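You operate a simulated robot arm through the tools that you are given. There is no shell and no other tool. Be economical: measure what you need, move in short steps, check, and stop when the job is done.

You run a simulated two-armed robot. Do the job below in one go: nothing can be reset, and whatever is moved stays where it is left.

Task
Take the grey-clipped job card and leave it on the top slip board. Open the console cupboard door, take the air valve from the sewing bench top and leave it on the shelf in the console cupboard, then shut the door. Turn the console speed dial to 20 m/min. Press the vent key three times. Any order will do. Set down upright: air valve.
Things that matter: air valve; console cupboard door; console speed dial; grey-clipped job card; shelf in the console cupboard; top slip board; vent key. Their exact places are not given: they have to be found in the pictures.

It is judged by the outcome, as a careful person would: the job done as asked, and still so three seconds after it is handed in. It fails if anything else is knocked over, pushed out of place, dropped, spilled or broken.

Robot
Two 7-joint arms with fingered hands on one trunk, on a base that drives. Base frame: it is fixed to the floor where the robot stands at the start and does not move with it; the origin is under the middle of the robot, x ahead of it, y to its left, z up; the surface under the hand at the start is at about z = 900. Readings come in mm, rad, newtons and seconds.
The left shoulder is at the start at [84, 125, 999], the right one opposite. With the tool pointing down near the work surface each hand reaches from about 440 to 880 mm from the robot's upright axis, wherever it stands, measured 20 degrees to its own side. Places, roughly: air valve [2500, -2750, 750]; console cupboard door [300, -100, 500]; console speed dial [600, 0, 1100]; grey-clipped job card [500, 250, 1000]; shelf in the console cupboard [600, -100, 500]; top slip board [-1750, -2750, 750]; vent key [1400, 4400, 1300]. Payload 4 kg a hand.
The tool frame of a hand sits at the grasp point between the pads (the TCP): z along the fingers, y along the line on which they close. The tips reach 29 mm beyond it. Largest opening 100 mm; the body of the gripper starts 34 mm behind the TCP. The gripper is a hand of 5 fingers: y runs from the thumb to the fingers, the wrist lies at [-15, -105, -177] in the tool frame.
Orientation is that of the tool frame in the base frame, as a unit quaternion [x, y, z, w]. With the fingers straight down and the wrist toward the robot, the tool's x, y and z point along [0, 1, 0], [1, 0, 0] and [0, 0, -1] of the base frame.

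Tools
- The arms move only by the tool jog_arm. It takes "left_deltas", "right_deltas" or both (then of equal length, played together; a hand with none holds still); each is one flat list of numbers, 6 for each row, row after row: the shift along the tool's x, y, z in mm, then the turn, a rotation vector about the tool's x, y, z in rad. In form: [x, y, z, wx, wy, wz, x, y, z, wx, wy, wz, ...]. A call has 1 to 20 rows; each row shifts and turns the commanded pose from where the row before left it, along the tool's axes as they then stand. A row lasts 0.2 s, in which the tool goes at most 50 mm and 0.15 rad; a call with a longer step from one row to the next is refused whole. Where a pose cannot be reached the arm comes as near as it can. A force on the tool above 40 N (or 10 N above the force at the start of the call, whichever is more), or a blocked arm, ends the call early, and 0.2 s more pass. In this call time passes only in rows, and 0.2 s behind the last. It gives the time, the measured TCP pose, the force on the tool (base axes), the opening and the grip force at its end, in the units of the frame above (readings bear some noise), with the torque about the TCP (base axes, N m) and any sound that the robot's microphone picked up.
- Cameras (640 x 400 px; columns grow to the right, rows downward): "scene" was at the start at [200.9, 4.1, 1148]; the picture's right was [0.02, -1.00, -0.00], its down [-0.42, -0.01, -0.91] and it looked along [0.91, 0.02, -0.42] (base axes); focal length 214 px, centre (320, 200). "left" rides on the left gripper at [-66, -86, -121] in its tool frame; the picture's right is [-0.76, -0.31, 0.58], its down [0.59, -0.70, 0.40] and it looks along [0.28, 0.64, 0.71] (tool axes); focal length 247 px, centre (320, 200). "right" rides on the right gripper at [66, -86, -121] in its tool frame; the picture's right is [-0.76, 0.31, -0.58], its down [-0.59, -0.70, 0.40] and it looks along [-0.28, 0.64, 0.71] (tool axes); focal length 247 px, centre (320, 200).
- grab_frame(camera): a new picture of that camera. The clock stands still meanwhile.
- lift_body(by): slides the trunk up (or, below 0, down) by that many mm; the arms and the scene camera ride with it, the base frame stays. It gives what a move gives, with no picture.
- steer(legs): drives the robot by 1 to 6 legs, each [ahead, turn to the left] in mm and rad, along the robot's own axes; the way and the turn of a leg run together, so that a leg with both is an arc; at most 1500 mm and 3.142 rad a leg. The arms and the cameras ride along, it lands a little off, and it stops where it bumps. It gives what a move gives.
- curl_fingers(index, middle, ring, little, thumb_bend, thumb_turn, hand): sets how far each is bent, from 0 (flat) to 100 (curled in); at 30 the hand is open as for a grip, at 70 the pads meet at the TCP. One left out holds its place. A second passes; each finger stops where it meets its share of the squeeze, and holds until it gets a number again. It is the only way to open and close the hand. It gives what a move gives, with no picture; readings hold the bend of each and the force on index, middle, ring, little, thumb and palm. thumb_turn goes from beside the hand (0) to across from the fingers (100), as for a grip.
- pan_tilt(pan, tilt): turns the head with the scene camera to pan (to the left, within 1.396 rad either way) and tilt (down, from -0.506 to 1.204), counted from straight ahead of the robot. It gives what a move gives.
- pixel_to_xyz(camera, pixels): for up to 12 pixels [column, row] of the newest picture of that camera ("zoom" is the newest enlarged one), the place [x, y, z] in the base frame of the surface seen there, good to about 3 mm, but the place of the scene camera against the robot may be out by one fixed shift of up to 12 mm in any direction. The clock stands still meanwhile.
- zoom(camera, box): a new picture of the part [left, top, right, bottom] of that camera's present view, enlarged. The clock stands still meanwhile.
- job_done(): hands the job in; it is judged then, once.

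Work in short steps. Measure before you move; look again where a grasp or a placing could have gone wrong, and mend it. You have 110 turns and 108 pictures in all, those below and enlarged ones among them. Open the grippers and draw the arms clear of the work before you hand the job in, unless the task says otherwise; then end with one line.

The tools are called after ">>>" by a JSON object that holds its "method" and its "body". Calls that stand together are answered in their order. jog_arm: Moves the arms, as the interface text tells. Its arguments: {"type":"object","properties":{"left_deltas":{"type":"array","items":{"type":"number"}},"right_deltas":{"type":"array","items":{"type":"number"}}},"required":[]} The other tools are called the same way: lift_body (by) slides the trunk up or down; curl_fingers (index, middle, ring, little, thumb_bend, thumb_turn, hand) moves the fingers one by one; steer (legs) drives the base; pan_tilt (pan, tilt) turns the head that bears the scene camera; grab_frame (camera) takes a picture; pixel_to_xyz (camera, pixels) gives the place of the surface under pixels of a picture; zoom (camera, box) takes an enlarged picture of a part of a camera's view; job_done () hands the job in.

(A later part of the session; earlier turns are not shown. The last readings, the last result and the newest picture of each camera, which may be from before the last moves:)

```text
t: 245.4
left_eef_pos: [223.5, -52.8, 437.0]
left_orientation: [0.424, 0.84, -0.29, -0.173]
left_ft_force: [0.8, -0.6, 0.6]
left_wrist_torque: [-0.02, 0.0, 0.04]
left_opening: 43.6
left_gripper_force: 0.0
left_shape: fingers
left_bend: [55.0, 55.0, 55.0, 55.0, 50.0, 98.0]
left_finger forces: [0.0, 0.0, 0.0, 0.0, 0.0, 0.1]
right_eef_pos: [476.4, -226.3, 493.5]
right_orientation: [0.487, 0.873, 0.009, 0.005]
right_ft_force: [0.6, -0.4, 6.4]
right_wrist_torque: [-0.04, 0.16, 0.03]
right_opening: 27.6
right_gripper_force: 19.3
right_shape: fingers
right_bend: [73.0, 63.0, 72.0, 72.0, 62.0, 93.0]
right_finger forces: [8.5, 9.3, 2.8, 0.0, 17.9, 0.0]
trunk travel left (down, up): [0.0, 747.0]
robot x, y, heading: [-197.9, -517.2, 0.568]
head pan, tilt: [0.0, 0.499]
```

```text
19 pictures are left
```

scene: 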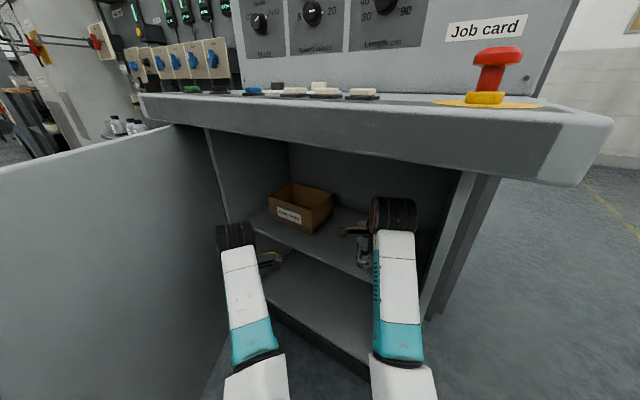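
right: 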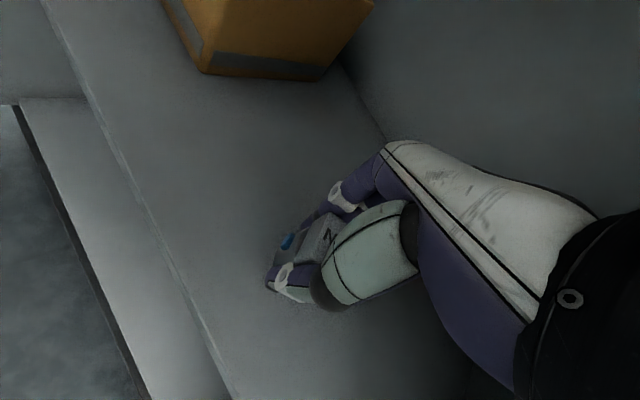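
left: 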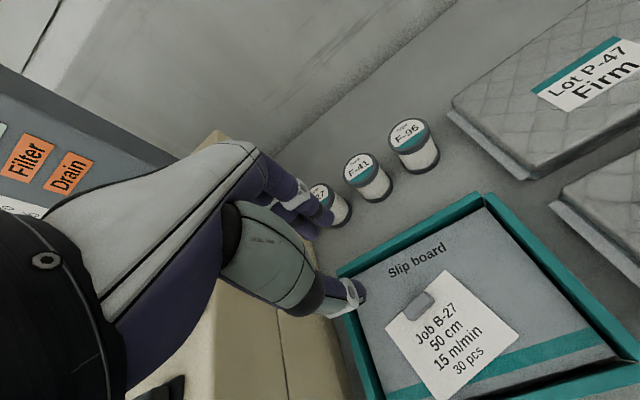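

Contact felt (6–8 N up). Release and lift straight up, then look.

>>> {"method": "curl_fingers", "body": {"hand": "right", "index": 35, "middle": 35, "ring": 35, "little": 35, "thumb_bend": 30}}

>>> {"method": "jog_arm", "body": {"right_deltas": [0, 0, -25, 0, 0, 0, 0, 0, -35, 0, 0, 0, 0, 0, -35, 0, 0, 0]}}

>>> {"method": "grab_frame", "body": {"camera": "right"}}

```text
t: 246.4
left_eef_pos: [222.9, -53.0, 435.9]
left_orientation: [0.424, 0.84, -0.291, -0.172]
left_ft_force: [0.4, -0.5, -1.6]
left_wrist_torque: [-0.02, 0.01, 0.0]
left_opening: 43.9
left_gripper_force: 0.1
left_shape: fingers
left_bend: [55.0, 55.0, 55.0, 55.0, 50.0, 98.0]
left_finger forces: [0.0, 0.0, 0.0, 0.0, 0.1, 0.1]
right_eef_pos: [476.5, -226.1, 492.2]
right_orientation: [0.487, 0.873, 0.008, 0.006]
right_ft_force: [0.2, 0.0, 0.3]
right_wrist_torque: [0.03, -0.04, 0.0]
right_opening: 92.8
right_gripper_force: 0.0
right_shape: fingers
right_bend: [35.0, 35.0, 35.0, 35.0, 30.0, 97.0]
right_finger forces: [0.0, 0.0, 0.0, 0.0, 0.1, 0.0]
trunk travel left (down, up): [0.0, 747.0]
robot x, y, heading: [-197.2, -517.3, 0.571]
head pan, tilt: [0.0, 0.499]
```

```text
t: 247.2
left_eef_pos: [223.2, -52.1, 435.9]
left_orientation: [0.424, 0.84, -0.29, -0.173]
left_ft_force: [-0.1, 0.9, 0.5]
left_wrist_torque: [0.01, 0.03, 0.01]
left_opening: 43.7
left_gripper_force: 0.0
left_shape: fingers
left_bend: [55.0, 55.0, 55.0, 55.0, 50.0, 98.0]
left_finger forces: [0.0, 0.1, 0.1, 0.0, 0.0, 0.0]
right_eef_pos: [475.0, -226.7, 589.3]
right_orientation: [0.487, 0.873, 0.007, 0.005]
right_ft_force: [-0.6, -0.1, -0.5]
right_wrist_torque: [-0.02, 0.01, 0.02]
right_opening: 92.4
right_gripper_force: 0.1
right_shape: fingers
right_bend: [35.0, 35.0, 35.0, 35.0, 30.0, 97.0]
right_finger forces: [0.0, 0.0, 0.0, 0.0, 0.1, 0.0]
trunk travel left (down, up): [0.0, 747.0]
robot x, y, heading: [-194.3, -513.3, 0.558]
head pan, tilt: [0.0, 0.499]
```

```text
18 pictures are left
```

right: 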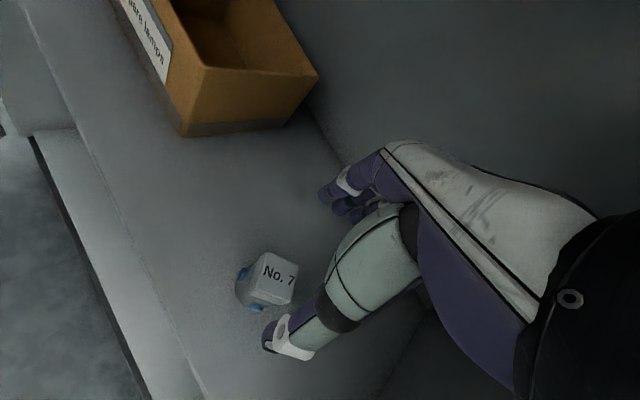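

Valve stands upright on the shelf. Back out along the same line, make a fist, and go around to the outer side of the door.

>>> {"method": "steer", "body": {"legs": [[-650, 0], [0, 1.12], [1217, 0], [0, -1.96]]}}

>>> {"method": "curl_fingers", "body": {"hand": "right", "index": 75, "middle": 75, "ring": 75, "little": 75, "thumb_bend": 70}}

>>> {"method": "grab_frame", "body": {"camera": "scene"}}

```text
t: 262.0
left_eef_pos: [-617.4, 918.1, 434.0]
left_orientation: [0.295, 0.893, -0.314, -0.127]
left_ft_force: [-0.5, 0.4, -0.1]
left_wrist_torque: [0.02, 0.04, -0.03]
left_opening: 44.1
left_gripper_force: 0.0
left_shape: fingers
left_bend: [55.0, 55.0, 55.0, 55.0, 50.0, 98.0]
left_finger forces: [0.1, 0.0, 0.0, 0.1, 0.0, 0.1]
right_eef_pos: [-327.6, 823.7, 585.5]
right_orientation: [0.352, 0.936, 0.006, 0.003]
right_ft_force: [0.1, 0.1, -0.9]
right_wrist_torque: [-0.01, 0.04, -0.03]
right_opening: 92.8
right_gripper_force: 0.2
right_shape: fingers
right_bend: [35.0, 35.0, 35.0, 35.0, 30.0, 98.0]
right_finger forces: [0.0, 0.1, 0.0, 0.1, 0.0, 0.1]
trunk travel left (down, up): [0.0, 747.0]
robot x, y, heading: [-887.2, 354.1, 1.002]
head pan, tilt: [0.0, 0.499]
stopped in leg 4: the robot was blocked; the commanded pose is now the measured one
```

```text
t: 263.0
left_eef_pos: [-619.0, 919.7, 433.7]
left_orientation: [0.295, 0.894, -0.313, -0.126]
left_ft_force: [-0.4, 1.3, 0.5]
left_wrist_torque: [-0.04, 0.03, -0.03]
left_opening: 43.9
left_gripper_force: 0.0
left_shape: fingers
left_bend: [55.0, 55.0, 55.0, 55.0, 50.0, 98.0]
left_finger forces: [0.1, 0.0, 0.0, 0.0, 0.0, 0.0]
right_eef_pos: [-327.9, 825.4, 587.0]
right_orientation: [0.352, 0.936, 0.006, 0.003]
right_ft_force: [-0.7, -0.6, -0.1]
right_wrist_torque: [-0.02, 0.0, 0.02]
right_opening: 0.0
right_gripper_force: 0.1
right_shape: fingers
right_bend: [75.0, 75.0, 75.0, 75.0, 69.0, 98.0]
right_finger forces: [0.0, 0.0, 0.0, 0.0, 0.1, 0.1]
trunk travel left (down, up): [0.0, 747.0]
robot x, y, heading: [-890.6, 354.3, 1.006]
head pan, tilt: [0.0, 0.499]
```

```text
17 pictures are left
```

scene: 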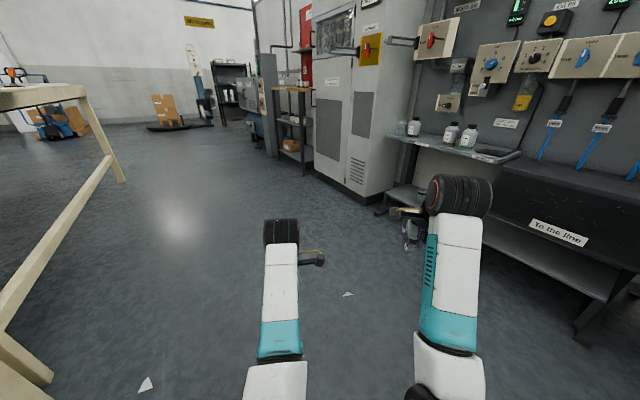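

Turning was blocked. Measure nearby obstacles: air-service shelf and the wooden bench on the left.

>>> {"method": "pixel_to_xyz", "body": {"camera": "scene", "pixels": [[505, 160], [410, 140], [500, 225], [390, 195], [580, 335], [600, 300], [60, 105], [120, 180], [40, 375], [500, 240], [20, 300]]}}

```text
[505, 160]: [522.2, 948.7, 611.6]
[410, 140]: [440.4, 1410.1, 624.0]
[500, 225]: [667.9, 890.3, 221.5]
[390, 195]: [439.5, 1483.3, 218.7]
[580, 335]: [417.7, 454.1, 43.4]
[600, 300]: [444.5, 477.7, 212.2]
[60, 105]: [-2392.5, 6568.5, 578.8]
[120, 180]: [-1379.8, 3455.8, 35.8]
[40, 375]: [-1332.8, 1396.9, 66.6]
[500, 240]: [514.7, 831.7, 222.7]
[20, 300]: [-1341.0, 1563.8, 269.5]
```

Not those. Look to the right to see the door.

>>> {"method": "pan_tilt", "body": {"pan": -1.1, "tilt": 0.6}}

>>> {"method": "grab_frame", "body": {"camera": "scene"}}

```text
t: 264.3
left_eef_pos: [-617.8, 919.3, 434.3]
left_orientation: [0.295, 0.894, -0.313, -0.126]
left_ft_force: [-0.4, -0.3, -0.1]
left_wrist_torque: [-0.05, 0.01, 0.01]
left_opening: 43.9
left_gripper_force: 0.1
left_shape: fingers
left_bend: [55.0, 55.0, 55.0, 55.0, 50.0, 98.0]
left_finger forces: [0.0, 0.1, 0.0, 0.0, 0.0, 0.1]
right_eef_pos: [-329.2, 826.3, 587.5]
right_orientation: [0.352, 0.936, 0.007, 0.003]
right_ft_force: [0.3, 0.0, -0.3]
right_wrist_torque: [0.04, -0.01, -0.01]
right_opening: 0.0
right_gripper_force: 0.1
right_shape: fingers
right_bend: [75.0, 75.0, 75.0, 75.0, 69.0, 98.0]
right_finger forces: [0.0, 0.0, 0.0, 0.1, 0.0, 0.0]
trunk travel left (down, up): [0.0, 747.0]
robot x, y, heading: [-887.6, 355.7, 1.005]
head pan, tilt: [-1.1, 0.6]
```

```text
16 pictures are left
```

scene: 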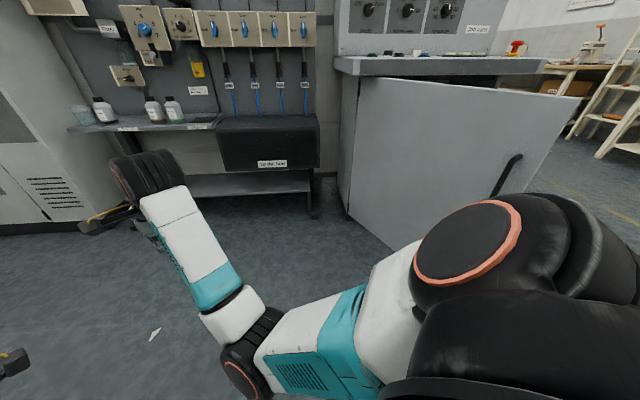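

Likely my rear bumped the wooden bench on the left. Move forward first, then turn right and push the door.

>>> {"method": "steer", "body": {"legs": [[240, 0], [0, -1.42], [330, 0], [120, 0.08]]}}

>>> {"method": "pan_tilt", "body": {"pan": -0.1, "tilt": 0.6}}

>>> {"method": "grab_frame", "body": {"camera": "scene"}}

```text
t: 267.0
left_eef_pos: [-426.8, 1086.7, 434.0]
left_orientation: [0.345, 0.876, -0.306, -0.142]
left_ft_force: [0.3, 0.2, 0.6]
left_wrist_torque: [-0.04, -0.01, -0.01]
left_opening: 44.0
left_gripper_force: 0.0
left_shape: fingers
left_bend: [55.0, 55.0, 55.0, 55.0, 50.0, 98.0]
left_finger forces: [0.0, 0.1, 0.0, 0.0, 0.1, 0.0]
right_eef_pos: [-149.2, 961.5, 587.0]
right_orientation: [0.403, 0.915, 0.006, 0.004]
right_ft_force: [-0.2, 0.4, 0.4]
right_wrist_torque: [0.01, 0.01, 0.02]
right_opening: 0.0
right_gripper_force: 0.1
right_shape: fingers
right_bend: [75.0, 75.0, 75.0, 75.0, 69.0, 98.0]
right_finger forces: [0.0, 0.1, 0.1, 0.0, 0.1, 0.1]
trunk travel left (down, up): [0.0, 747.0]
robot x, y, heading: [-760.4, 555.9, 0.897]
head pan, tilt: [-1.1, 0.6]
stopped in leg 2: the robot was blocked; the commanded pose is now the measured one
```

```text
t: 268.3
left_eef_pos: [-427.0, 1087.4, 433.9]
left_orientation: [0.345, 0.876, -0.307, -0.143]
left_ft_force: [-0.4, 0.3, -0.4]
left_wrist_torque: [-0.01, -0.01, 0.01]
left_opening: 44.0
left_gripper_force: 0.1
left_shape: fingers
left_bend: [55.0, 55.0, 55.0, 55.0, 50.0, 98.0]
left_finger forces: [0.0, 0.1, 0.0, 0.0, 0.1, 0.0]
right_eef_pos: [-150.5, 961.9, 587.1]
right_orientation: [0.404, 0.915, 0.006, 0.004]
right_ft_force: [0.2, -0.2, -0.4]
right_wrist_torque: [-0.01, 0.01, 0.01]
right_opening: 0.0
right_gripper_force: 0.0
right_shape: fingers
right_bend: [75.0, 75.0, 75.0, 75.0, 69.0, 98.0]
right_finger forces: [0.0, 0.1, 0.0, 0.0, 0.1, 0.1]
trunk travel left (down, up): [0.0, 747.0]
robot x, y, heading: [-759.3, 556.5, 0.895]
head pan, tilt: [-0.099, 0.6]
```

```text
15 pictures are left
```

scene: 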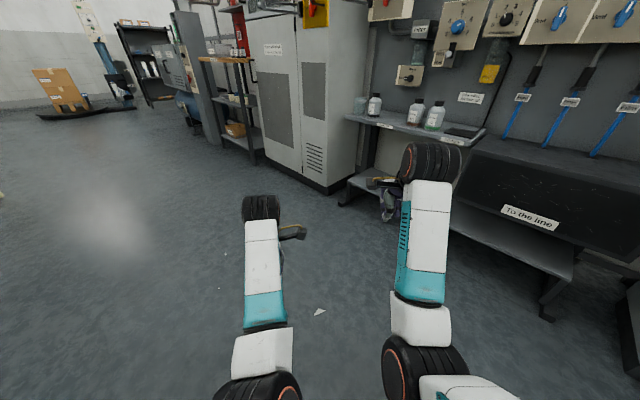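

Still blocked. Look to my left/rear to find the obstacle.

>>> {"method": "pan_tilt", "body": {"pan": 1.39, "tilt": 0.75}}

>>> {"method": "grab_frame", "body": {"camera": "scene"}}

>>> {"method": "pan_tilt", "body": {"pan": -1.39, "tilt": 0.75}}

>>> {"method": "grab_frame", "body": {"camera": "scene"}}

```text
t: 269.9
left_eef_pos: [-427.2, 1087.3, 433.4]
left_orientation: [0.345, 0.876, -0.306, -0.144]
left_ft_force: [-0.4, 0.2, -0.1]
left_wrist_torque: [0.0, -0.01, -0.03]
left_opening: 44.0
left_gripper_force: 0.0
left_shape: fingers
left_bend: [55.0, 55.0, 55.0, 55.0, 50.0, 98.0]
left_finger forces: [0.0, 0.0, 0.0, 0.0, 0.1, 0.0]
right_eef_pos: [-149.4, 961.9, 586.4]
right_orientation: [0.404, 0.915, 0.006, 0.004]
right_ft_force: [0.1, 0.8, 0.6]
right_wrist_torque: [-0.02, -0.03, -0.02]
right_opening: 0.0
right_gripper_force: 0.1
right_shape: fingers
right_bend: [75.0, 75.0, 75.0, 75.0, 69.0, 98.0]
right_finger forces: [0.0, 0.1, 0.0, 0.0, 0.0, 0.0]
trunk travel left (down, up): [0.0, 747.0]
robot x, y, heading: [-757.9, 561.0, 0.893]
head pan, tilt: [1.389, 0.75]
```

```text
14 pictures are left
```

scene: 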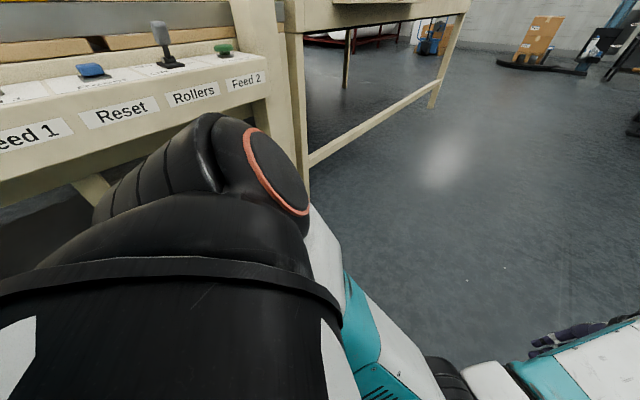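

```text
t: 272.3
left_eef_pos: [-426.5, 1087.0, 434.2]
left_orientation: [0.344, 0.876, -0.306, -0.142]
left_ft_force: [1.0, -0.4, -0.2]
left_wrist_torque: [0.02, -0.02, 0.0]
left_opening: 43.8
left_gripper_force: 0.0
left_shape: fingers
left_bend: [55.0, 55.0, 55.0, 55.0, 50.0, 98.0]
left_finger forces: [0.0, 0.0, 0.0, 0.0, 0.0, 0.0]
right_eef_pos: [-149.6, 961.9, 586.8]
right_orientation: [0.404, 0.915, 0.007, 0.003]
right_ft_force: [-0.5, -0.6, -0.2]
right_wrist_torque: [-0.03, 0.0, 0.03]
right_opening: 0.0
right_gripper_force: 0.0
right_shape: fingers
right_bend: [75.0, 75.0, 75.0, 75.0, 69.0, 98.0]
right_finger forces: [0.0, 0.0, 0.0, 0.0, 0.0, 0.0]
trunk travel left (down, up): [0.0, 747.0]
robot x, y, heading: [-757.7, 556.8, 0.896]
head pan, tilt: [-1.389, 0.75]
```

```text
13 pictures are left
```

scene: 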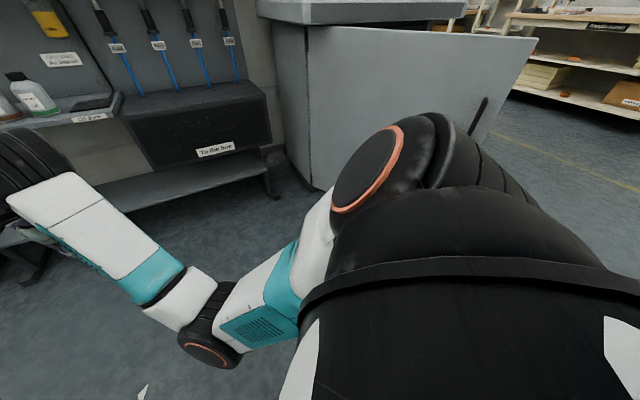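

The "Feed/Rollers" machine beside my left shoulder is the block. Move forward away from it, turn right, and push the door with the right fist.

>>> {"method": "steer", "body": {"legs": [[180, 0], [0, -1.6], [400, 0]]}}

>>> {"method": "pan_tilt", "body": {"pan": 0, "tilt": 0.55}}

>>> {"method": "grab_frame", "body": {"camera": "scene"}}

```text
t: 279.9
left_eef_pos: [195.5, 104.9, 433.5]
left_orientation: [0.865, 0.371, -0.114, -0.318]
left_ft_force: [0.8, -0.4, 0.6]
left_wrist_torque: [-0.02, -0.02, 0.0]
left_opening: 43.7
left_gripper_force: 0.1
left_shape: fingers
left_bend: [55.0, 55.0, 55.0, 55.0, 50.0, 98.0]
left_finger forces: [0.0, 0.1, 0.0, 0.0, 0.1, 0.1]
right_eef_pos: [68.8, -170.3, 585.4]
right_orientation: [0.935, 0.355, 0.002, 0.007]
right_ft_force: [0.2, -0.5, 0.1]
right_wrist_torque: [0.02, -0.02, -0.03]
right_opening: 0.1
right_gripper_force: 0.1
right_shape: fingers
right_bend: [75.0, 75.0, 75.0, 75.0, 69.0, 98.0]
right_finger forces: [0.0, 0.1, 0.1, 0.0, 0.0, 0.1]
trunk travel left (down, up): [0.0, 747.0]
robot x, y, heading: [-330.1, 441.8, -0.684]
head pan, tilt: [-1.389, 0.75]
```

```text
t: 281.4
left_eef_pos: [196.6, 105.7, 433.1]
left_orientation: [0.866, 0.37, -0.113, -0.318]
left_ft_force: [0.5, -0.6, 0.1]
left_wrist_torque: [0.02, -0.02, 0.01]
left_opening: 43.9
left_gripper_force: 0.0
left_shape: fingers
left_bend: [55.0, 55.0, 55.0, 55.0, 50.0, 98.0]
left_finger forces: [0.0, 0.0, 0.0, 0.0, 0.0, 0.0]
right_eef_pos: [68.8, -171.0, 585.7]
right_orientation: [0.934, 0.356, 0.002, 0.006]
right_ft_force: [0.3, -0.5, 0.4]
right_wrist_torque: [0.04, 0.0, 0.0]
right_opening: 0.0
right_gripper_force: 0.0
right_shape: fingers
right_bend: [75.0, 75.0, 75.0, 75.0, 69.0, 98.0]
right_finger forces: [0.0, 0.1, 0.0, 0.0, 0.1, 0.0]
trunk travel left (down, up): [0.0, 747.0]
robot x, y, heading: [-333.8, 441.3, -0.684]
head pan, tilt: [0.0, 0.55]
```

```text
12 pictures are left
```

scene: 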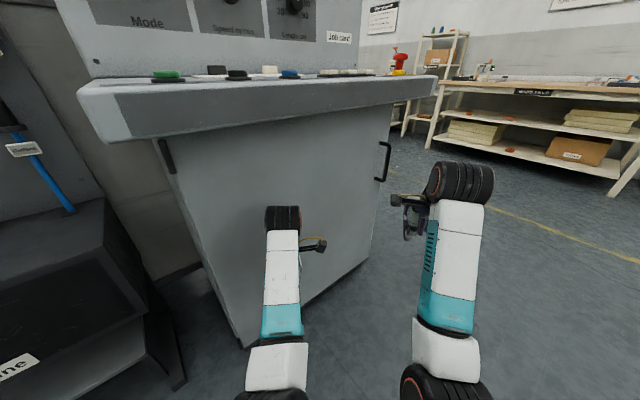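

The door already looks nearly shut (handle at (385,160)). Measure to see how far.

>>> {"method": "pixel_to_xyz", "body": {"camera": "scene", "pixels": [[388, 160], [370, 165], [365, 220], [230, 200], [330, 180], [385, 118], [200, 150]]}}

>>> {"method": "zoom", "body": {"camera": "scene", "box": [300, 90, 440, 290]}}

```text
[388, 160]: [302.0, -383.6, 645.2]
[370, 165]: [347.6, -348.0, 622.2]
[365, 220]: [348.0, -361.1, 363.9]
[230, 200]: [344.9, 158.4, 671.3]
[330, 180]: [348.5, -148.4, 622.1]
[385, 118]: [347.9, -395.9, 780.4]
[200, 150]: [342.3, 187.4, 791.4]
```

```text
2.00 times, centred on (370, 190) of scene
```

zoom: 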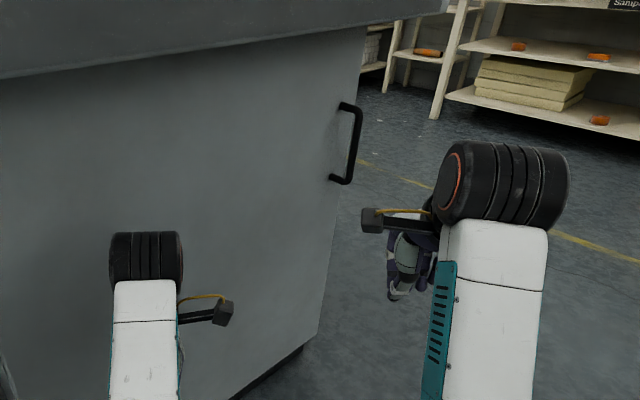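

The door is fully shut (plane x≈348, handle as at start). Now drive to the vent key area and raise the trunk.

>>> {"method": "steer", "body": {"legs": [[-250, 0], [0, 2.1], [1400, 0], [1300, 0], [0, -0.5]]}}

>>> {"method": "lift_body", "body": {"by": 450}}

>>> {"method": "pan_tilt", "body": {"pan": 0, "tilt": 0.2}}

>>> {"method": "grab_frame", "body": {"camera": "scene"}}

```text
t: 299.9
left_eef_pos: [-120.4, 3746.3, 435.6]
left_orientation: [0.105, 0.936, -0.332, -0.058]
left_ft_force: [0.7, 0.8, 0.2]
left_wrist_torque: [-0.04, -0.05, 0.01]
left_opening: 44.2
left_gripper_force: 0.0
left_shape: fingers
left_bend: [55.0, 55.0, 55.0, 55.0, 50.0, 98.0]
left_finger forces: [0.0, 0.1, 0.0, 0.0, 0.1, 0.0]
right_eef_pos: [171.4, 3780.3, 586.1]
right_orientation: [0.137, 0.991, 0.005, -0.003]
right_ft_force: [-13.1, -4.9, 1.0]
right_wrist_torque: [0.26, -0.82, -0.23]
right_opening: 0.0
right_gripper_force: 6.5
right_shape: fingers
right_bend: [75.0, 75.0, 75.0, 75.0, 69.0, 98.0]
right_finger forces: [0.0, 0.1, 0.0, 12.7, 0.1, 0.4]
trunk travel left (down, up): [0.0, 747.0]
robot x, y, heading: [-134.8, 3121.4, 1.434]
head pan, tilt: [0.0, 0.55]
stopped in leg 4: the force on the tool passed its limit at 48 N (the readings are from after the stop); the commanded pose is now the measured one
```

```text
refused: 450 is not a number from -400 to 400
```

```text
t: 300.7
left_eef_pos: [-121.0, 3748.6, 433.7]
left_orientation: [0.104, 0.935, -0.334, -0.058]
left_ft_force: [0.8, -0.3, -0.3]
left_wrist_torque: [0.0, -0.01, -0.03]
left_opening: 44.0
left_gripper_force: 0.0
left_shape: fingers
left_bend: [55.0, 55.0, 55.0, 55.0, 50.0, 98.0]
left_finger forces: [0.0, 0.1, 0.0, 0.0, 0.0, 0.0]
right_eef_pos: [172.7, 3783.2, 586.5]
right_orientation: [0.136, 0.991, 0.005, -0.002]
right_ft_force: [-8.4, 3.3, 0.2]
right_wrist_torque: [-0.15, -0.48, 0.22]
right_opening: 0.2
right_gripper_force: 3.9
right_shape: fingers
right_bend: [75.0, 75.0, 75.0, 75.0, 69.0, 98.0]
right_finger forces: [0.0, 0.1, 0.0, 7.4, 0.0, 0.5]
trunk travel left (down, up): [0.0, 747.0]
robot x, y, heading: [-135.7, 3124.9, 1.432]
head pan, tilt: [0.0, 0.201]
```

```text
10 pictures are left
```

scene: 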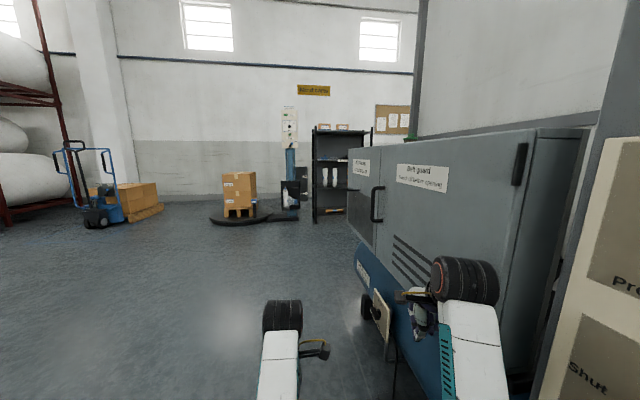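

My right hand brushed the belt-guard machine at right; steer away left, pass it, raise trunk, and look right.

>>> {"method": "steer", "body": {"legs": [[0, 0.25], [-60, 0], [1300, 0], [0, -0.75]]}}

>>> {"method": "lift_body", "body": {"by": 400}}

>>> {"method": "pan_tilt", "body": {"pan": -0.75, "tilt": 0.25}}

>>> {"method": "grab_frame", "body": {"camera": "scene"}}

```text
t: 310.6
left_eef_pos: [33.5, 4882.4, 434.4]
left_orientation: [0.329, 0.882, -0.308, -0.138]
left_ft_force: [-0.3, 0.0, -0.3]
left_wrist_torque: [-0.01, -0.01, 0.0]
left_opening: 44.2
left_gripper_force: 0.0
left_shape: fingers
left_bend: [55.0, 55.0, 55.0, 55.0, 50.0, 98.0]
left_finger forces: [0.0, 0.0, 0.0, 0.0, 0.0, 0.0]
right_eef_pos: [307.0, 4772.6, 586.8]
right_orientation: [0.376, 0.927, 0.006, -0.001]
right_ft_force: [0.5, -0.4, 0.2]
right_wrist_torque: [0.02, 0.0, 0.0]
right_opening: 0.0
right_gripper_force: 0.1
right_shape: fingers
right_bend: [75.0, 75.0, 75.0, 75.0, 69.0, 98.0]
right_finger forces: [0.0, 0.0, 0.1, 0.0, 0.0, 0.0]
trunk travel left (down, up): [0.0, 747.0]
robot x, y, heading: [-275.4, 4340.6, 0.933]
head pan, tilt: [0.0, 0.201]
```

```text
t: 314.5
left_eef_pos: [34.2, 4883.5, 834.5]
left_orientation: [0.33, 0.881, -0.308, -0.138]
left_ft_force: [0.1, -0.6, -0.2]
left_wrist_torque: [0.01, -0.04, -0.01]
left_opening: 44.0
left_gripper_force: 0.0
left_shape: fingers
left_bend: [55.0, 55.0, 55.0, 55.0, 50.0, 98.0]
left_finger forces: [0.0, 0.0, 0.0, 0.0, 0.0, 0.1]
right_eef_pos: [307.4, 4772.5, 986.2]
right_orientation: [0.376, 0.927, 0.006, -0.002]
right_ft_force: [0.0, -0.6, -0.5]
right_wrist_torque: [0.01, 0.0, 0.0]
right_opening: 0.1
right_gripper_force: 0.1
right_shape: fingers
right_bend: [75.0, 75.0, 75.0, 75.0, 69.0, 98.0]
right_finger forces: [0.0, 0.0, 0.0, 0.0, 0.0, 0.0]
trunk travel left (down, up): [-400.0, 347.0]
robot x, y, heading: [-277.4, 4343.8, 0.939]
head pan, tilt: [0.0, 0.201]
```

```text
t: 315.6
left_eef_pos: [34.6, 4882.6, 834.8]
left_orientation: [0.329, 0.882, -0.309, -0.138]
left_ft_force: [0.7, 1.0, 0.3]
left_wrist_torque: [-0.03, 0.02, -0.01]
left_opening: 44.3
left_gripper_force: 0.0
left_shape: fingers
left_bend: [55.0, 55.0, 55.0, 55.0, 50.0, 98.0]
left_finger forces: [0.0, 0.0, 0.1, 0.0, 0.0, 0.1]
right_eef_pos: [306.6, 4773.1, 987.3]
right_orientation: [0.375, 0.927, 0.006, -0.001]
right_ft_force: [1.2, 0.2, -0.1]
right_wrist_torque: [-0.01, 0.01, -0.01]
right_opening: 0.0
right_gripper_force: 0.1
right_shape: fingers
right_bend: [75.0, 75.0, 75.0, 75.0, 69.0, 98.0]
right_finger forces: [0.0, 0.0, 0.0, 0.1, 0.0, 0.1]
trunk travel left (down, up): [-400.0, 347.0]
robot x, y, heading: [-275.4, 4344.1, 0.937]
head pan, tilt: [-0.75, 0.25]
```

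```text
9 pictures are left
```

scene: 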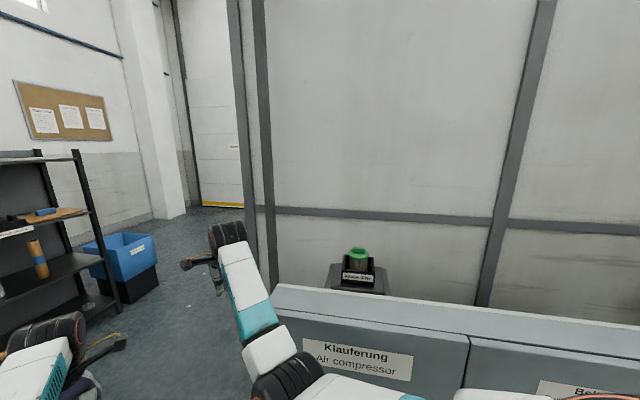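

A green-topped key with a label is at (357,262) on the far part of the air compressor. Zoom and measure.

>>> {"method": "zoom", "body": {"camera": "scene", "box": [310, 235, 410, 305]}}

>>> {"method": "pixel_to_xyz", "body": {"camera": "scene", "pixels": [[357, 252], [357, 262], [357, 278], [335, 285], [375, 285], [300, 290], [500, 318], [340, 330], [287, 300], [470, 340], [262, 262]]}}

```text
5.71 times, centred on (360, 270) of scene
```

zoom: 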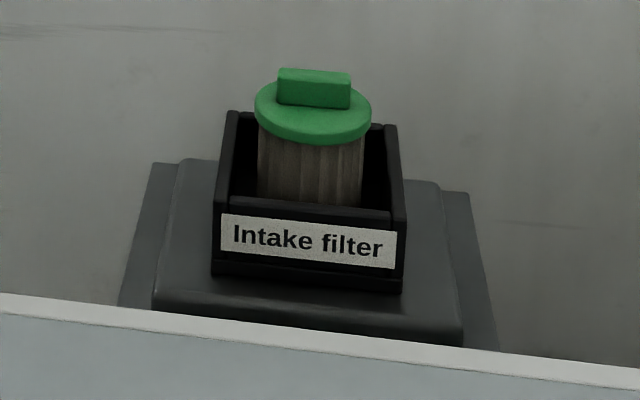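

```text
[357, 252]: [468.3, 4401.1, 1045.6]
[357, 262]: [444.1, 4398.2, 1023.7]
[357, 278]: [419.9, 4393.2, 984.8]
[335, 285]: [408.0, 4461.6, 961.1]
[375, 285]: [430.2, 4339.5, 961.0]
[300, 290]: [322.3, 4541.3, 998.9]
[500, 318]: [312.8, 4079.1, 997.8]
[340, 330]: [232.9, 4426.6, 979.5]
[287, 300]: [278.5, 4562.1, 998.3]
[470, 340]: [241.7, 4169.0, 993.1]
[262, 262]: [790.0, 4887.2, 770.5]
```

That is only an intake filter. Measure the partition and the passage at left.

>>> {"method": "pixel_to_xyz", "body": {"camera": "scene", "pixels": [[400, 150], [330, 250], [600, 150], [267, 100], [250, 285], [157, 285], [200, 215], [225, 205], [150, 250], [220, 120], [175, 150], [190, 300]]}}

```text
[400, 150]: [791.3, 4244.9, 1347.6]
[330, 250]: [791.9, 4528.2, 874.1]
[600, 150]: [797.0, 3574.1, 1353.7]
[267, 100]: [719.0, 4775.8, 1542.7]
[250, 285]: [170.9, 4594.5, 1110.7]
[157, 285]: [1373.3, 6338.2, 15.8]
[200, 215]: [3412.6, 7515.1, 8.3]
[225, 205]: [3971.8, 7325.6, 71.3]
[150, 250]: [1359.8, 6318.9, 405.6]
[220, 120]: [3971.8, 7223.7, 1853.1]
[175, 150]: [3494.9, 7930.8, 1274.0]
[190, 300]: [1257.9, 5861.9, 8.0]
```

The passage north of the partition (ends y≈4890) is wide; the key must be behind it. Drive around and look back.

>>> {"method": "steer", "body": {"legs": [[0, 0.36], [700, 0], [0, -0.66], [980, 0], [0, -1.0]]}}

>>> {"method": "pan_tilt", "body": {"pan": -0.75, "tilt": 0.15}}

>>> {"method": "grab_frame", "body": {"camera": "scene"}}

```text
t: 329.7
left_eef_pos: [1305.6, 5399.3, 832.9]
left_orientation: [0.804, 0.489, -0.157, -0.299]
left_ft_force: [-0.1, 1.1, 0.3]
left_wrist_torque: [-0.02, -0.01, -0.01]
left_opening: 44.1
left_gripper_force: 0.1
left_shape: fingers
left_bend: [55.0, 55.0, 55.0, 55.0, 50.0, 98.0]
left_finger forces: [0.0, 0.1, 0.1, 0.0, 0.0, 0.1]
right_eef_pos: [1264.6, 5108.7, 986.7]
right_orientation: [0.868, 0.497, 0.004, 0.003]
right_ft_force: [0.2, -0.1, -0.7]
right_wrist_torque: [0.0, -0.02, -0.02]
right_opening: 0.1
right_gripper_force: 0.0
right_shape: fingers
right_bend: [75.0, 75.0, 75.0, 75.0, 69.0, 98.0]
right_finger forces: [0.0, 0.1, 0.1, 0.0, 0.0, 0.0]
trunk travel left (down, up): [-400.0, 347.0]
robot x, y, heading: [706.7, 5575.2, -0.392]
head pan, tilt: [-0.75, 0.25]
```

```text
t: 330.3
left_eef_pos: [1305.4, 5401.2, 834.0]
left_orientation: [0.804, 0.49, -0.157, -0.299]
left_ft_force: [0.0, 0.2, -0.2]
left_wrist_torque: [0.01, 0.0, 0.01]
left_opening: 44.2
left_gripper_force: 0.2
left_shape: fingers
left_bend: [55.0, 55.0, 55.0, 55.0, 50.0, 98.0]
left_finger forces: [0.1, 0.0, 0.0, 0.0, 0.0, 0.0]
right_eef_pos: [1264.3, 5110.0, 986.0]
right_orientation: [0.868, 0.497, 0.005, 0.003]
right_ft_force: [-0.5, 0.0, 0.9]
right_wrist_torque: [0.02, -0.02, -0.03]
right_opening: 0.0
right_gripper_force: 0.0
right_shape: fingers
right_bend: [75.0, 75.0, 75.0, 75.0, 69.0, 98.0]
right_finger forces: [0.0, 0.0, 0.0, 0.0, 0.0, 0.0]
trunk travel left (down, up): [-400.0, 347.0]
robot x, y, heading: [706.2, 5577.3, -0.401]
head pan, tilt: [-0.75, 0.15]
```

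```text
7 pictures are left
```

scene: 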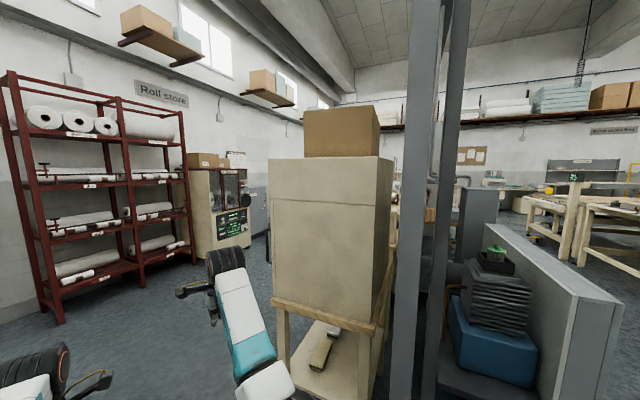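

A cream cabinet stands right behind the partition at (330,230), and another machine with keys at (228,215). Measure both.

>>> {"method": "pixel_to_xyz", "body": {"camera": "scene", "pixels": [[280, 230], [325, 230], [372, 230], [388, 200], [235, 195], [230, 225], [245, 200], [340, 170], [325, 320]]}}

>>> {"method": "zoom", "body": {"camera": "scene", "box": [180, 145, 280, 265]}}

```text
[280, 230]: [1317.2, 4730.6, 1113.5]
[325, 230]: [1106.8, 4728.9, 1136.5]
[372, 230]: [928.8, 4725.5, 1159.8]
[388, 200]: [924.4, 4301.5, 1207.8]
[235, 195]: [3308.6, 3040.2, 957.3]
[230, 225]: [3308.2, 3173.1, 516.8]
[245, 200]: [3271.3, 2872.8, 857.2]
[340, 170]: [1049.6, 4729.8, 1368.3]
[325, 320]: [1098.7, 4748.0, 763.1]
```

```text
3.33 times, centred on (230, 205) of scene
```

zoom: 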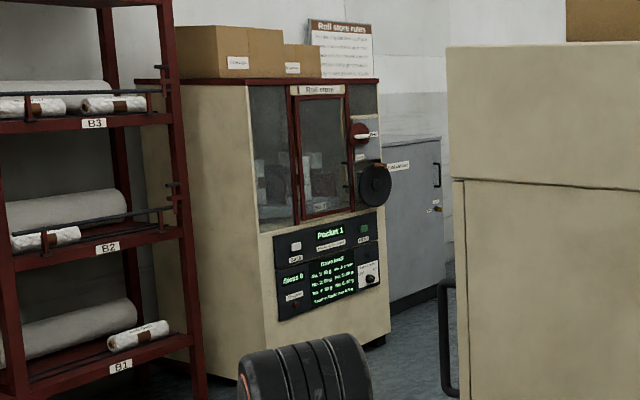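

The cream cabinet's front must face +x (toward the roll store). Drive around to face it, turn the right hand forward and raise the trunk.

>>> {"method": "steer", "body": {"legs": [[0, 0.266], [1306, 0], [0, -1.14], [1025, 0], [0, -1.868]]}}

>>> {"method": "jog_arm", "body": {"right_deltas": [0, 0, 0, -0.1428, 0, 0, 0, 0, 0, -0.1428, 0, 0, 0, 0, 0, -0.1428, 0, 0, 0, 0, 0, -0.1428, 0, 0, 0, 0, 0, -0.1428, 0, 0, 0, 0, 0, -0.1428, 0, 0, 0, 0, 0, -0.1428, 0, 0, 0, 0, 0, -0.1428, 0, 0, 0, 0, 0, -0.1428, 0, 0, 0, 0, 0, -0.1428, 0, 0, 0, 0, 0, -0.1428, 0, 0]}}

>>> {"method": "pan_tilt", "body": {"pan": 0, "tilt": 0.1}}

>>> {"method": "grab_frame", "body": {"camera": "scene"}}

```text
t: 350.2
left_eef_pos: [1632.1, 4327.3, 832.3]
left_orientation: [-0.64, 0.69, -0.262, 0.213]
left_ft_force: [0.2, -0.2, -0.6]
left_wrist_torque: [-0.03, 0.0, 0.02]
left_opening: 44.0
left_gripper_force: 0.0
left_shape: fingers
left_bend: [55.0, 55.0, 55.0, 55.0, 50.0, 98.0]
left_finger forces: [0.1, 0.0, 0.1, 0.1, 0.0, 0.0]
right_eef_pos: [1557.0, 4611.0, 986.5]
right_orientation: [-0.659, 0.752, 0.002, -0.005]
right_ft_force: [0.0, 0.6, -0.3]
right_wrist_torque: [-0.02, 0.02, -0.01]
right_opening: 0.3
right_gripper_force: 0.1
right_shape: fingers
right_bend: [75.0, 75.0, 75.0, 75.0, 69.0, 98.0]
right_finger forces: [0.0, 0.1, 0.1, 0.0, 0.0, 0.0]
trunk travel left (down, up): [-400.0, 347.0]
robot x, y, heading: [2251.6, 4397.9, -3.137]
head pan, tilt: [-0.75, 0.15]
```

```text
t: 352.6
left_eef_pos: [1632.4, 4326.8, 834.5]
left_orientation: [-0.639, 0.691, -0.262, 0.213]
left_ft_force: [-0.6, 0.5, -0.5]
left_wrist_torque: [-0.02, 0.03, -0.05]
left_opening: 44.1
left_gripper_force: 0.1
left_shape: fingers
left_bend: [55.0, 55.0, 55.0, 55.0, 50.0, 98.0]
left_finger forces: [0.0, 0.1, 0.1, 0.0, 0.0, 0.0]
right_eef_pos: [1557.1, 4612.0, 987.1]
right_orientation: [-0.462, 0.53, 0.533, -0.47]
right_ft_force: [0.0, 0.4, 0.2]
right_wrist_torque: [-0.02, 0.02, 0.0]
right_opening: 0.0
right_gripper_force: 0.0
right_shape: fingers
right_bend: [75.0, 75.0, 75.0, 75.0, 69.0, 98.0]
right_finger forces: [0.1, 0.0, 0.0, 0.0, 0.1, 0.0]
trunk travel left (down, up): [-400.0, 347.0]
robot x, y, heading: [2253.3, 4398.8, -3.136]
head pan, tilt: [-0.75, 0.15]
```

```text
t: 353.7
left_eef_pos: [1632.4, 4327.9, 835.3]
left_orientation: [-0.639, 0.691, -0.262, 0.213]
left_ft_force: [0.2, -0.3, 0.3]
left_wrist_torque: [-0.04, 0.01, 0.0]
left_opening: 44.2
left_gripper_force: 0.0
left_shape: fingers
left_bend: [55.0, 55.0, 55.0, 55.0, 50.0, 98.0]
left_finger forces: [0.1, 0.1, 0.0, 0.0, 0.0, 0.0]
right_eef_pos: [1557.6, 4611.5, 987.1]
right_orientation: [-0.463, 0.531, 0.533, -0.47]
right_ft_force: [0.2, -0.1, -0.4]
right_wrist_torque: [0.04, -0.01, -0.02]
right_opening: 0.1
right_gripper_force: 0.1
right_shape: fingers
right_bend: [75.0, 75.0, 75.0, 75.0, 69.0, 98.0]
right_finger forces: [0.1, 0.0, 0.1, 0.0, 0.0, 0.1]
trunk travel left (down, up): [-400.0, 347.0]
robot x, y, heading: [2252.6, 4395.1, -3.139]
head pan, tilt: [0.0, 0.099]
```

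```text
5 pictures are left
```

scene: 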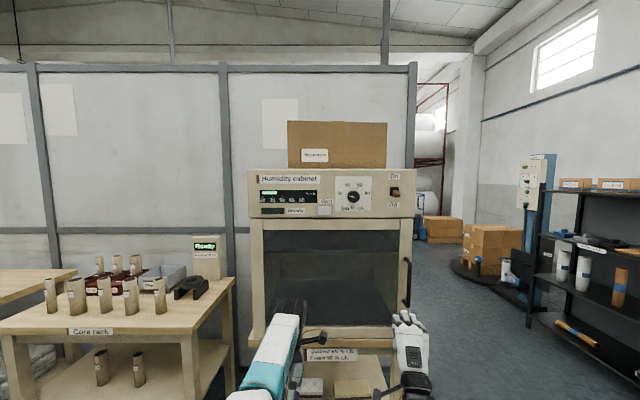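

The humidity cabinet shows "Vent" with a pale key at about (324,211). Zoom and measure.

>>> {"method": "zoom", "body": {"camera": "scene", "box": [295, 185, 355, 225]}}

>>> {"method": "pixel_to_xyz", "body": {"camera": "zoom", "pixels": [[310, 260], [280, 260], [340, 260], [310, 235], [310, 285], [310, 170], [420, 270], [460, 200], [240, 260], [310, 320]]}}

```text
10.00 times, centred on (325, 205) of scene
```

zoom: 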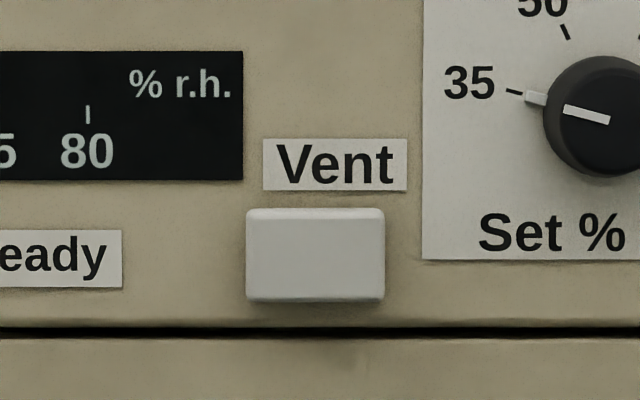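

```text
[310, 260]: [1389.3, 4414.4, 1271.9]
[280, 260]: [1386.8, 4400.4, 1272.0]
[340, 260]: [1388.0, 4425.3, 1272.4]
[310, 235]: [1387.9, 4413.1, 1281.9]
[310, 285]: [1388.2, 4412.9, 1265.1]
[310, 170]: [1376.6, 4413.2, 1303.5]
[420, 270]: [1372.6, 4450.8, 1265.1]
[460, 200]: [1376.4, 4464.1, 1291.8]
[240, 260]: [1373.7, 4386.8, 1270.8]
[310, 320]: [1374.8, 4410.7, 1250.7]
```

Vent key centre ≈ (1388, 4416, 1271), 56×37 mm, near the Set knob. Align the right hand (moving the left aside), raise, and tuck ring/little fingers.

>>> {"method": "jog_arm", "body": {"left_deltas": [35, 0, 0, 0, 0, 0, 35, 0, 0, 0, 0, 0, 35, 0, 0, 0, 0, 0, 35, 0, 0, 0, 0, 0, 30, 0, 0, 0, 0, 0, 0, 0, 0, 0, 0, 0], "right_deltas": [0, 0, 0, 0, 0.131, 0, 40, 0, 0, 0, 0, 0, 40, 0, 0, 0, 0, 0, 40, 0, 0, 0, 0, 0, 40, 0, 0, 0, 0, 0, 36, 0, 0, 0, 0, 0]}}

>>> {"method": "lift_body", "body": {"by": 284}}

>>> {"method": "curl_fingers", "body": {"hand": "right", "index": 70, "middle": 70, "ring": 100, "little": 100, "thumb_bend": 70}}

>>> {"method": "grab_frame", "body": {"camera": "right"}}

```text
t: 355.1
left_eef_pos: [1617.4, 4158.4, 840.0]
left_orientation: [-0.639, 0.691, -0.262, 0.214]
left_ft_force: [0.4, 0.0, -0.4]
left_wrist_torque: [-0.01, 0.0, -0.01]
left_opening: 44.2
left_gripper_force: 0.1
left_shape: fingers
left_bend: [55.0, 55.0, 55.0, 55.0, 50.0, 98.0]
left_finger forces: [0.1, 0.0, 0.0, 0.0, 0.1, 0.0]
right_eef_pos: [1555.9, 4413.0, 988.5]
right_orientation: [0.497, -0.498, -0.501, 0.503]
right_ft_force: [0.1, 0.0, 0.0]
right_wrist_torque: [0.02, 0.01, 0.03]
right_opening: 0.1
right_gripper_force: 0.0
right_shape: fingers
right_bend: [75.0, 75.0, 75.0, 75.0, 69.0, 98.0]
right_finger forces: [0.0, 0.0, 0.1, 0.1, 0.1, 0.1]
trunk travel left (down, up): [-400.0, 347.0]
robot x, y, heading: [2255.5, 4399.4, -3.138]
head pan, tilt: [0.0, 0.099]
```

```text
t: 357.9
left_eef_pos: [1617.7, 4157.2, 1131.4]
left_orientation: [-0.641, 0.692, -0.258, 0.209]
left_ft_force: [-0.1, 0.3, -0.9]
left_wrist_torque: [0.01, -0.07, -0.04]
left_opening: 44.3
left_gripper_force: 0.1
left_shape: fingers
left_bend: [55.0, 55.0, 55.0, 55.0, 50.0, 98.0]
left_finger forces: [0.0, 0.0, 0.0, 0.1, 0.0, 0.0]
right_eef_pos: [1557.2, 4416.4, 1270.6]
right_orientation: [0.496, -0.498, -0.501, 0.505]
right_ft_force: [0.2, 0.5, -0.4]
right_wrist_torque: [-0.01, -0.02, -0.02]
right_opening: 0.2
right_gripper_force: 0.1
right_shape: fingers
right_bend: [75.0, 75.0, 75.0, 75.0, 69.0, 98.0]
right_finger forces: [0.0, 0.0, 0.1, 0.1, 0.0, 0.0]
trunk travel left (down, up): [-684.0, 63.0]
robot x, y, heading: [2248.4, 4401.6, -3.134]
head pan, tilt: [0.0, 0.099]
```

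```text
t: 358.9
left_eef_pos: [1617.1, 4158.1, 1132.6]
left_orientation: [-0.641, 0.692, -0.258, 0.21]
left_ft_force: [0.6, 0.5, 0.5]
left_wrist_torque: [-0.02, 0.04, 0.01]
left_opening: 44.0
left_gripper_force: 0.0
left_shape: fingers
left_bend: [55.0, 55.0, 55.0, 55.0, 50.0, 98.0]
left_finger forces: [0.0, 0.1, 0.0, 0.0, 0.1, 0.0]
right_eef_pos: [1557.0, 4415.4, 1272.0]
right_orientation: [0.496, -0.498, -0.501, 0.504]
right_ft_force: [0.3, -0.4, 0.3]
right_wrist_torque: [-0.03, 0.0, -0.01]
right_opening: 1.8
right_gripper_force: 0.0
right_shape: fingers
right_bend: [70.0, 70.0, 100.0, 100.0, 70.0, 98.0]
right_finger forces: [0.0, 0.0, 0.0, 0.0, 0.0, 0.0]
trunk travel left (down, up): [-684.0, 63.0]
robot x, y, heading: [2250.0, 4397.6, -3.136]
head pan, tilt: [0.0, 0.099]
```

```text
3 pictures are left
```

right: 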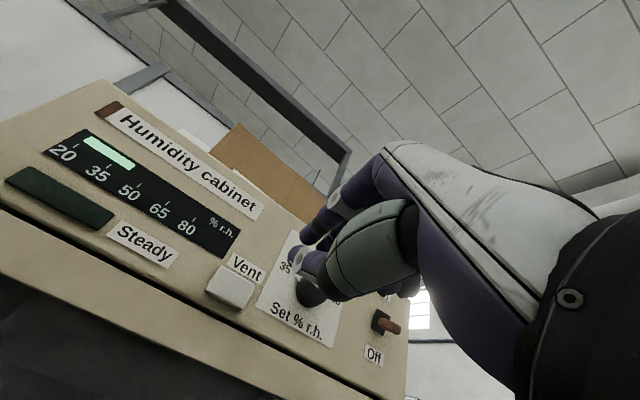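

Measure the key precisely with the wrist camera: key at (230,286).

>>> {"method": "pixel_to_xyz", "body": {"camera": "right", "pixels": [[230, 285], [212, 278], [248, 292], [235, 270], [225, 302], [310, 290], [200, 300]]}}

```text
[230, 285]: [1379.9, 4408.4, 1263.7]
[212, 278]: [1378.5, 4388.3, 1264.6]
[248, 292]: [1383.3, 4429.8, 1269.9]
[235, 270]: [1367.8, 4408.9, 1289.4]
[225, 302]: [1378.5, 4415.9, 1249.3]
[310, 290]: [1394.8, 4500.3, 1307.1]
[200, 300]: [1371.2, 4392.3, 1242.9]
```

Key face x≈1380, centre (4408, 1266). Approach and make one press, then check sound/force.

>>> {"method": "jog_arm", "body": {"right_deltas": [7, -5.5, 40, 0, 0, 0, 0, 0, 40, 0, 0, 0, 0, 0, 40, 0, 0, 0, 0, 0, 18, 0, 0, 0]}}

>>> {"method": "jog_arm", "body": {"right_deltas": [0, 0, 5, 0, 0, 0, 0, 0, 5, 0, 0, 0, 0, 0, 5, 0, 0, 0, 0, 0, 4, 0, 0, 0]}}

```text
t: 359.9
left_eef_pos: [1618.2, 4158.1, 1131.4]
left_orientation: [-0.642, 0.691, -0.257, 0.21]
left_ft_force: [0.0, 0.6, -0.7]
left_wrist_torque: [0.02, 0.01, 0.0]
left_opening: 43.9
left_gripper_force: 0.1
left_shape: fingers
left_bend: [55.0, 55.0, 55.0, 55.0, 50.0, 98.0]
left_finger forces: [0.0, 0.1, 0.0, 0.0, 0.1, 0.0]
right_eef_pos: [1487.2, 4423.2, 1289.5]
right_orientation: [0.496, -0.498, -0.502, 0.504]
right_ft_force: [-0.1, 0.3, -0.2]
right_wrist_torque: [0.0, -0.01, -0.01]
right_opening: 1.3
right_gripper_force: 0.1
right_shape: fingers
right_bend: [70.0, 70.0, 100.0, 100.0, 70.0, 98.0]
right_finger forces: [0.0, 0.0, 0.1, 0.0, 0.0, 0.1]
right hand out of reach, approached as far as the arm can: row 2, 3, 4
trunk travel left (down, up): [-684.0, 63.0]
robot x, y, heading: [2250.9, 4397.0, -3.139]
head pan, tilt: [0.0, 0.099]
```

```text
t: 360.9
left_eef_pos: [1617.4, 4158.8, 1131.6]
left_orientation: [-0.641, 0.692, -0.258, 0.209]
left_ft_force: [-0.5, 0.8, 0.0]
left_wrist_torque: [-0.01, -0.01, 0.0]
left_opening: 44.3
left_gripper_force: 0.2
left_shape: fingers
left_bend: [55.0, 55.0, 55.0, 55.0, 50.0, 98.0]
left_finger forces: [0.0, 0.0, 0.0, 0.0, 0.0, 0.2]
right_eef_pos: [1481.7, 4429.4, 1297.1]
right_orientation: [0.496, -0.498, -0.501, 0.504]
right_ft_force: [0.4, 0.0, 0.7]
right_wrist_torque: [0.03, 0.0, 0.04]
right_opening: 1.6
right_gripper_force: 0.1
right_shape: fingers
right_bend: [70.0, 70.0, 100.0, 100.0, 70.0, 98.0]
right_finger forces: [0.0, 0.0, 0.1, 0.0, 0.0, 0.1]
right hand out of reach, approached as far as the arm can: row 1, 2, 3, 4
trunk travel left (down, up): [-684.0, 63.0]
robot x, y, heading: [2250.0, 4397.6, -3.132]
head pan, tilt: [0.0, 0.099]
```

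The arm ran out of reach; pull it back in line with the key and drive the base 100 mm closer.

>>> {"method": "jog_arm", "body": {"right_deltas": [0, 0, -40, 0, 0, 0, 11, -16, -20, 0, 0, 0, 10, -15, 0, 0, 0, 0]}}

>>> {"method": "steer", "body": {"legs": [[105, 0]]}}

```text
t: 361.7
left_eef_pos: [1617.5, 4157.6, 1131.1]
left_orientation: [-0.642, 0.691, -0.257, 0.21]
left_ft_force: [-0.5, 0.7, 0.1]
left_wrist_torque: [-0.04, -0.02, 0.0]
left_opening: 43.8
left_gripper_force: 0.0
left_shape: fingers
left_bend: [55.0, 55.0, 55.0, 55.0, 50.0, 98.0]
left_finger forces: [0.0, 0.0, 0.0, 0.0, 0.0, 0.0]
right_eef_pos: [1542.2, 4407.6, 1263.5]
right_orientation: [0.496, -0.499, -0.502, 0.503]
right_ft_force: [0.2, -0.7, 0.4]
right_wrist_torque: [0.01, 0.02, 0.02]
right_opening: 1.3
right_gripper_force: 0.1
right_shape: fingers
right_bend: [70.0, 70.0, 100.0, 100.0, 70.0, 98.0]
right_finger forces: [0.0, 0.1, 0.0, 0.0, 0.1, 0.0]
trunk travel left (down, up): [-684.0, 63.0]
robot x, y, heading: [2251.4, 4398.0, -3.136]
head pan, tilt: [0.0, 0.099]
```

```text
t: 362.9
left_eef_pos: [1522.7, 4157.9, 1134.4]
left_orientation: [-0.641, 0.693, -0.256, 0.208]
left_ft_force: [0.0, 0.5, 0.6]
left_wrist_torque: [0.01, 0.09, 0.02]
left_opening: 44.1
left_gripper_force: 0.1
left_shape: fingers
left_bend: [55.0, 55.0, 55.0, 55.0, 50.0, 98.0]
left_finger forces: [0.1, 0.0, 0.0, 0.1, 0.1, 0.0]
right_eef_pos: [1447.2, 4407.9, 1267.6]
right_orientation: [0.495, -0.497, -0.502, 0.505]
right_ft_force: [0.5, -0.1, 0.5]
right_wrist_torque: [0.01, -0.03, -0.02]
right_opening: 1.5
right_gripper_force: 0.1
right_shape: fingers
right_bend: [70.0, 70.0, 100.0, 100.0, 70.0, 98.0]
right_finger forces: [0.0, 0.1, 0.1, 0.1, 0.0, 0.0]
trunk travel left (down, up): [-684.0, 63.0]
robot x, y, heading: [2150.1, 4398.2, -3.138]
head pan, tilt: [0.0, 0.099]
```

Now aligned at (1447, 4408, 1267). Advance slowly to press once.

>>> {"method": "jog_arm", "body": {"right_deltas": [0, 0, 28, 0, 0, 0, 0, 0, 5, 0, 0, 0, 0, 0, 5, 0, 0, 0, 0, 0, 4, 0, 0, 0, 0, 0, 4, 0, 0, 0]}}

>>> {"method": "zoom", "body": {"camera": "right", "box": [120, 130, 440, 330]}}

```text
t: 364.1
left_eef_pos: [1518.0, 4157.3, 1132.4]
left_orientation: [-0.641, 0.692, -0.257, 0.209]
left_ft_force: [0.7, 0.5, -0.7]
left_wrist_torque: [0.0, 0.0, 0.02]
left_opening: 44.0
left_gripper_force: 0.0
left_shape: fingers
left_bend: [55.0, 55.0, 55.0, 55.0, 50.0, 98.0]
left_finger forces: [0.0, 0.0, 0.0, 0.1, 0.0, 0.0]
right_eef_pos: [1405.6, 4409.4, 1267.8]
right_orientation: [0.497, -0.498, -0.501, 0.504]
right_ft_force: [12.1, -0.6, -2.7]
right_wrist_torque: [0.04, -0.23, 0.14]
right_opening: 1.5
right_gripper_force: 5.5
right_shape: fingers
right_bend: [70.0, 70.0, 100.0, 100.0, 71.0, 97.0]
right_finger forces: [0.0, 0.1, 0.0, 0.1, 12.3, 0.0]
right hand out of reach, approached as far as the arm can: row 3, 4
trunk travel left (down, up): [-684.0, 63.0]
robot x, y, heading: [2153.2, 4395.7, -3.134]
head pan, tilt: [0.0, 0.099]
heard: click
```

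```text
2.00 times, centred on (280, 230) of right
```

zoom: 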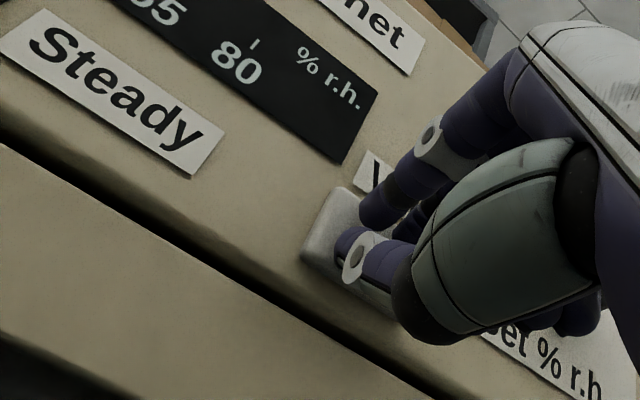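

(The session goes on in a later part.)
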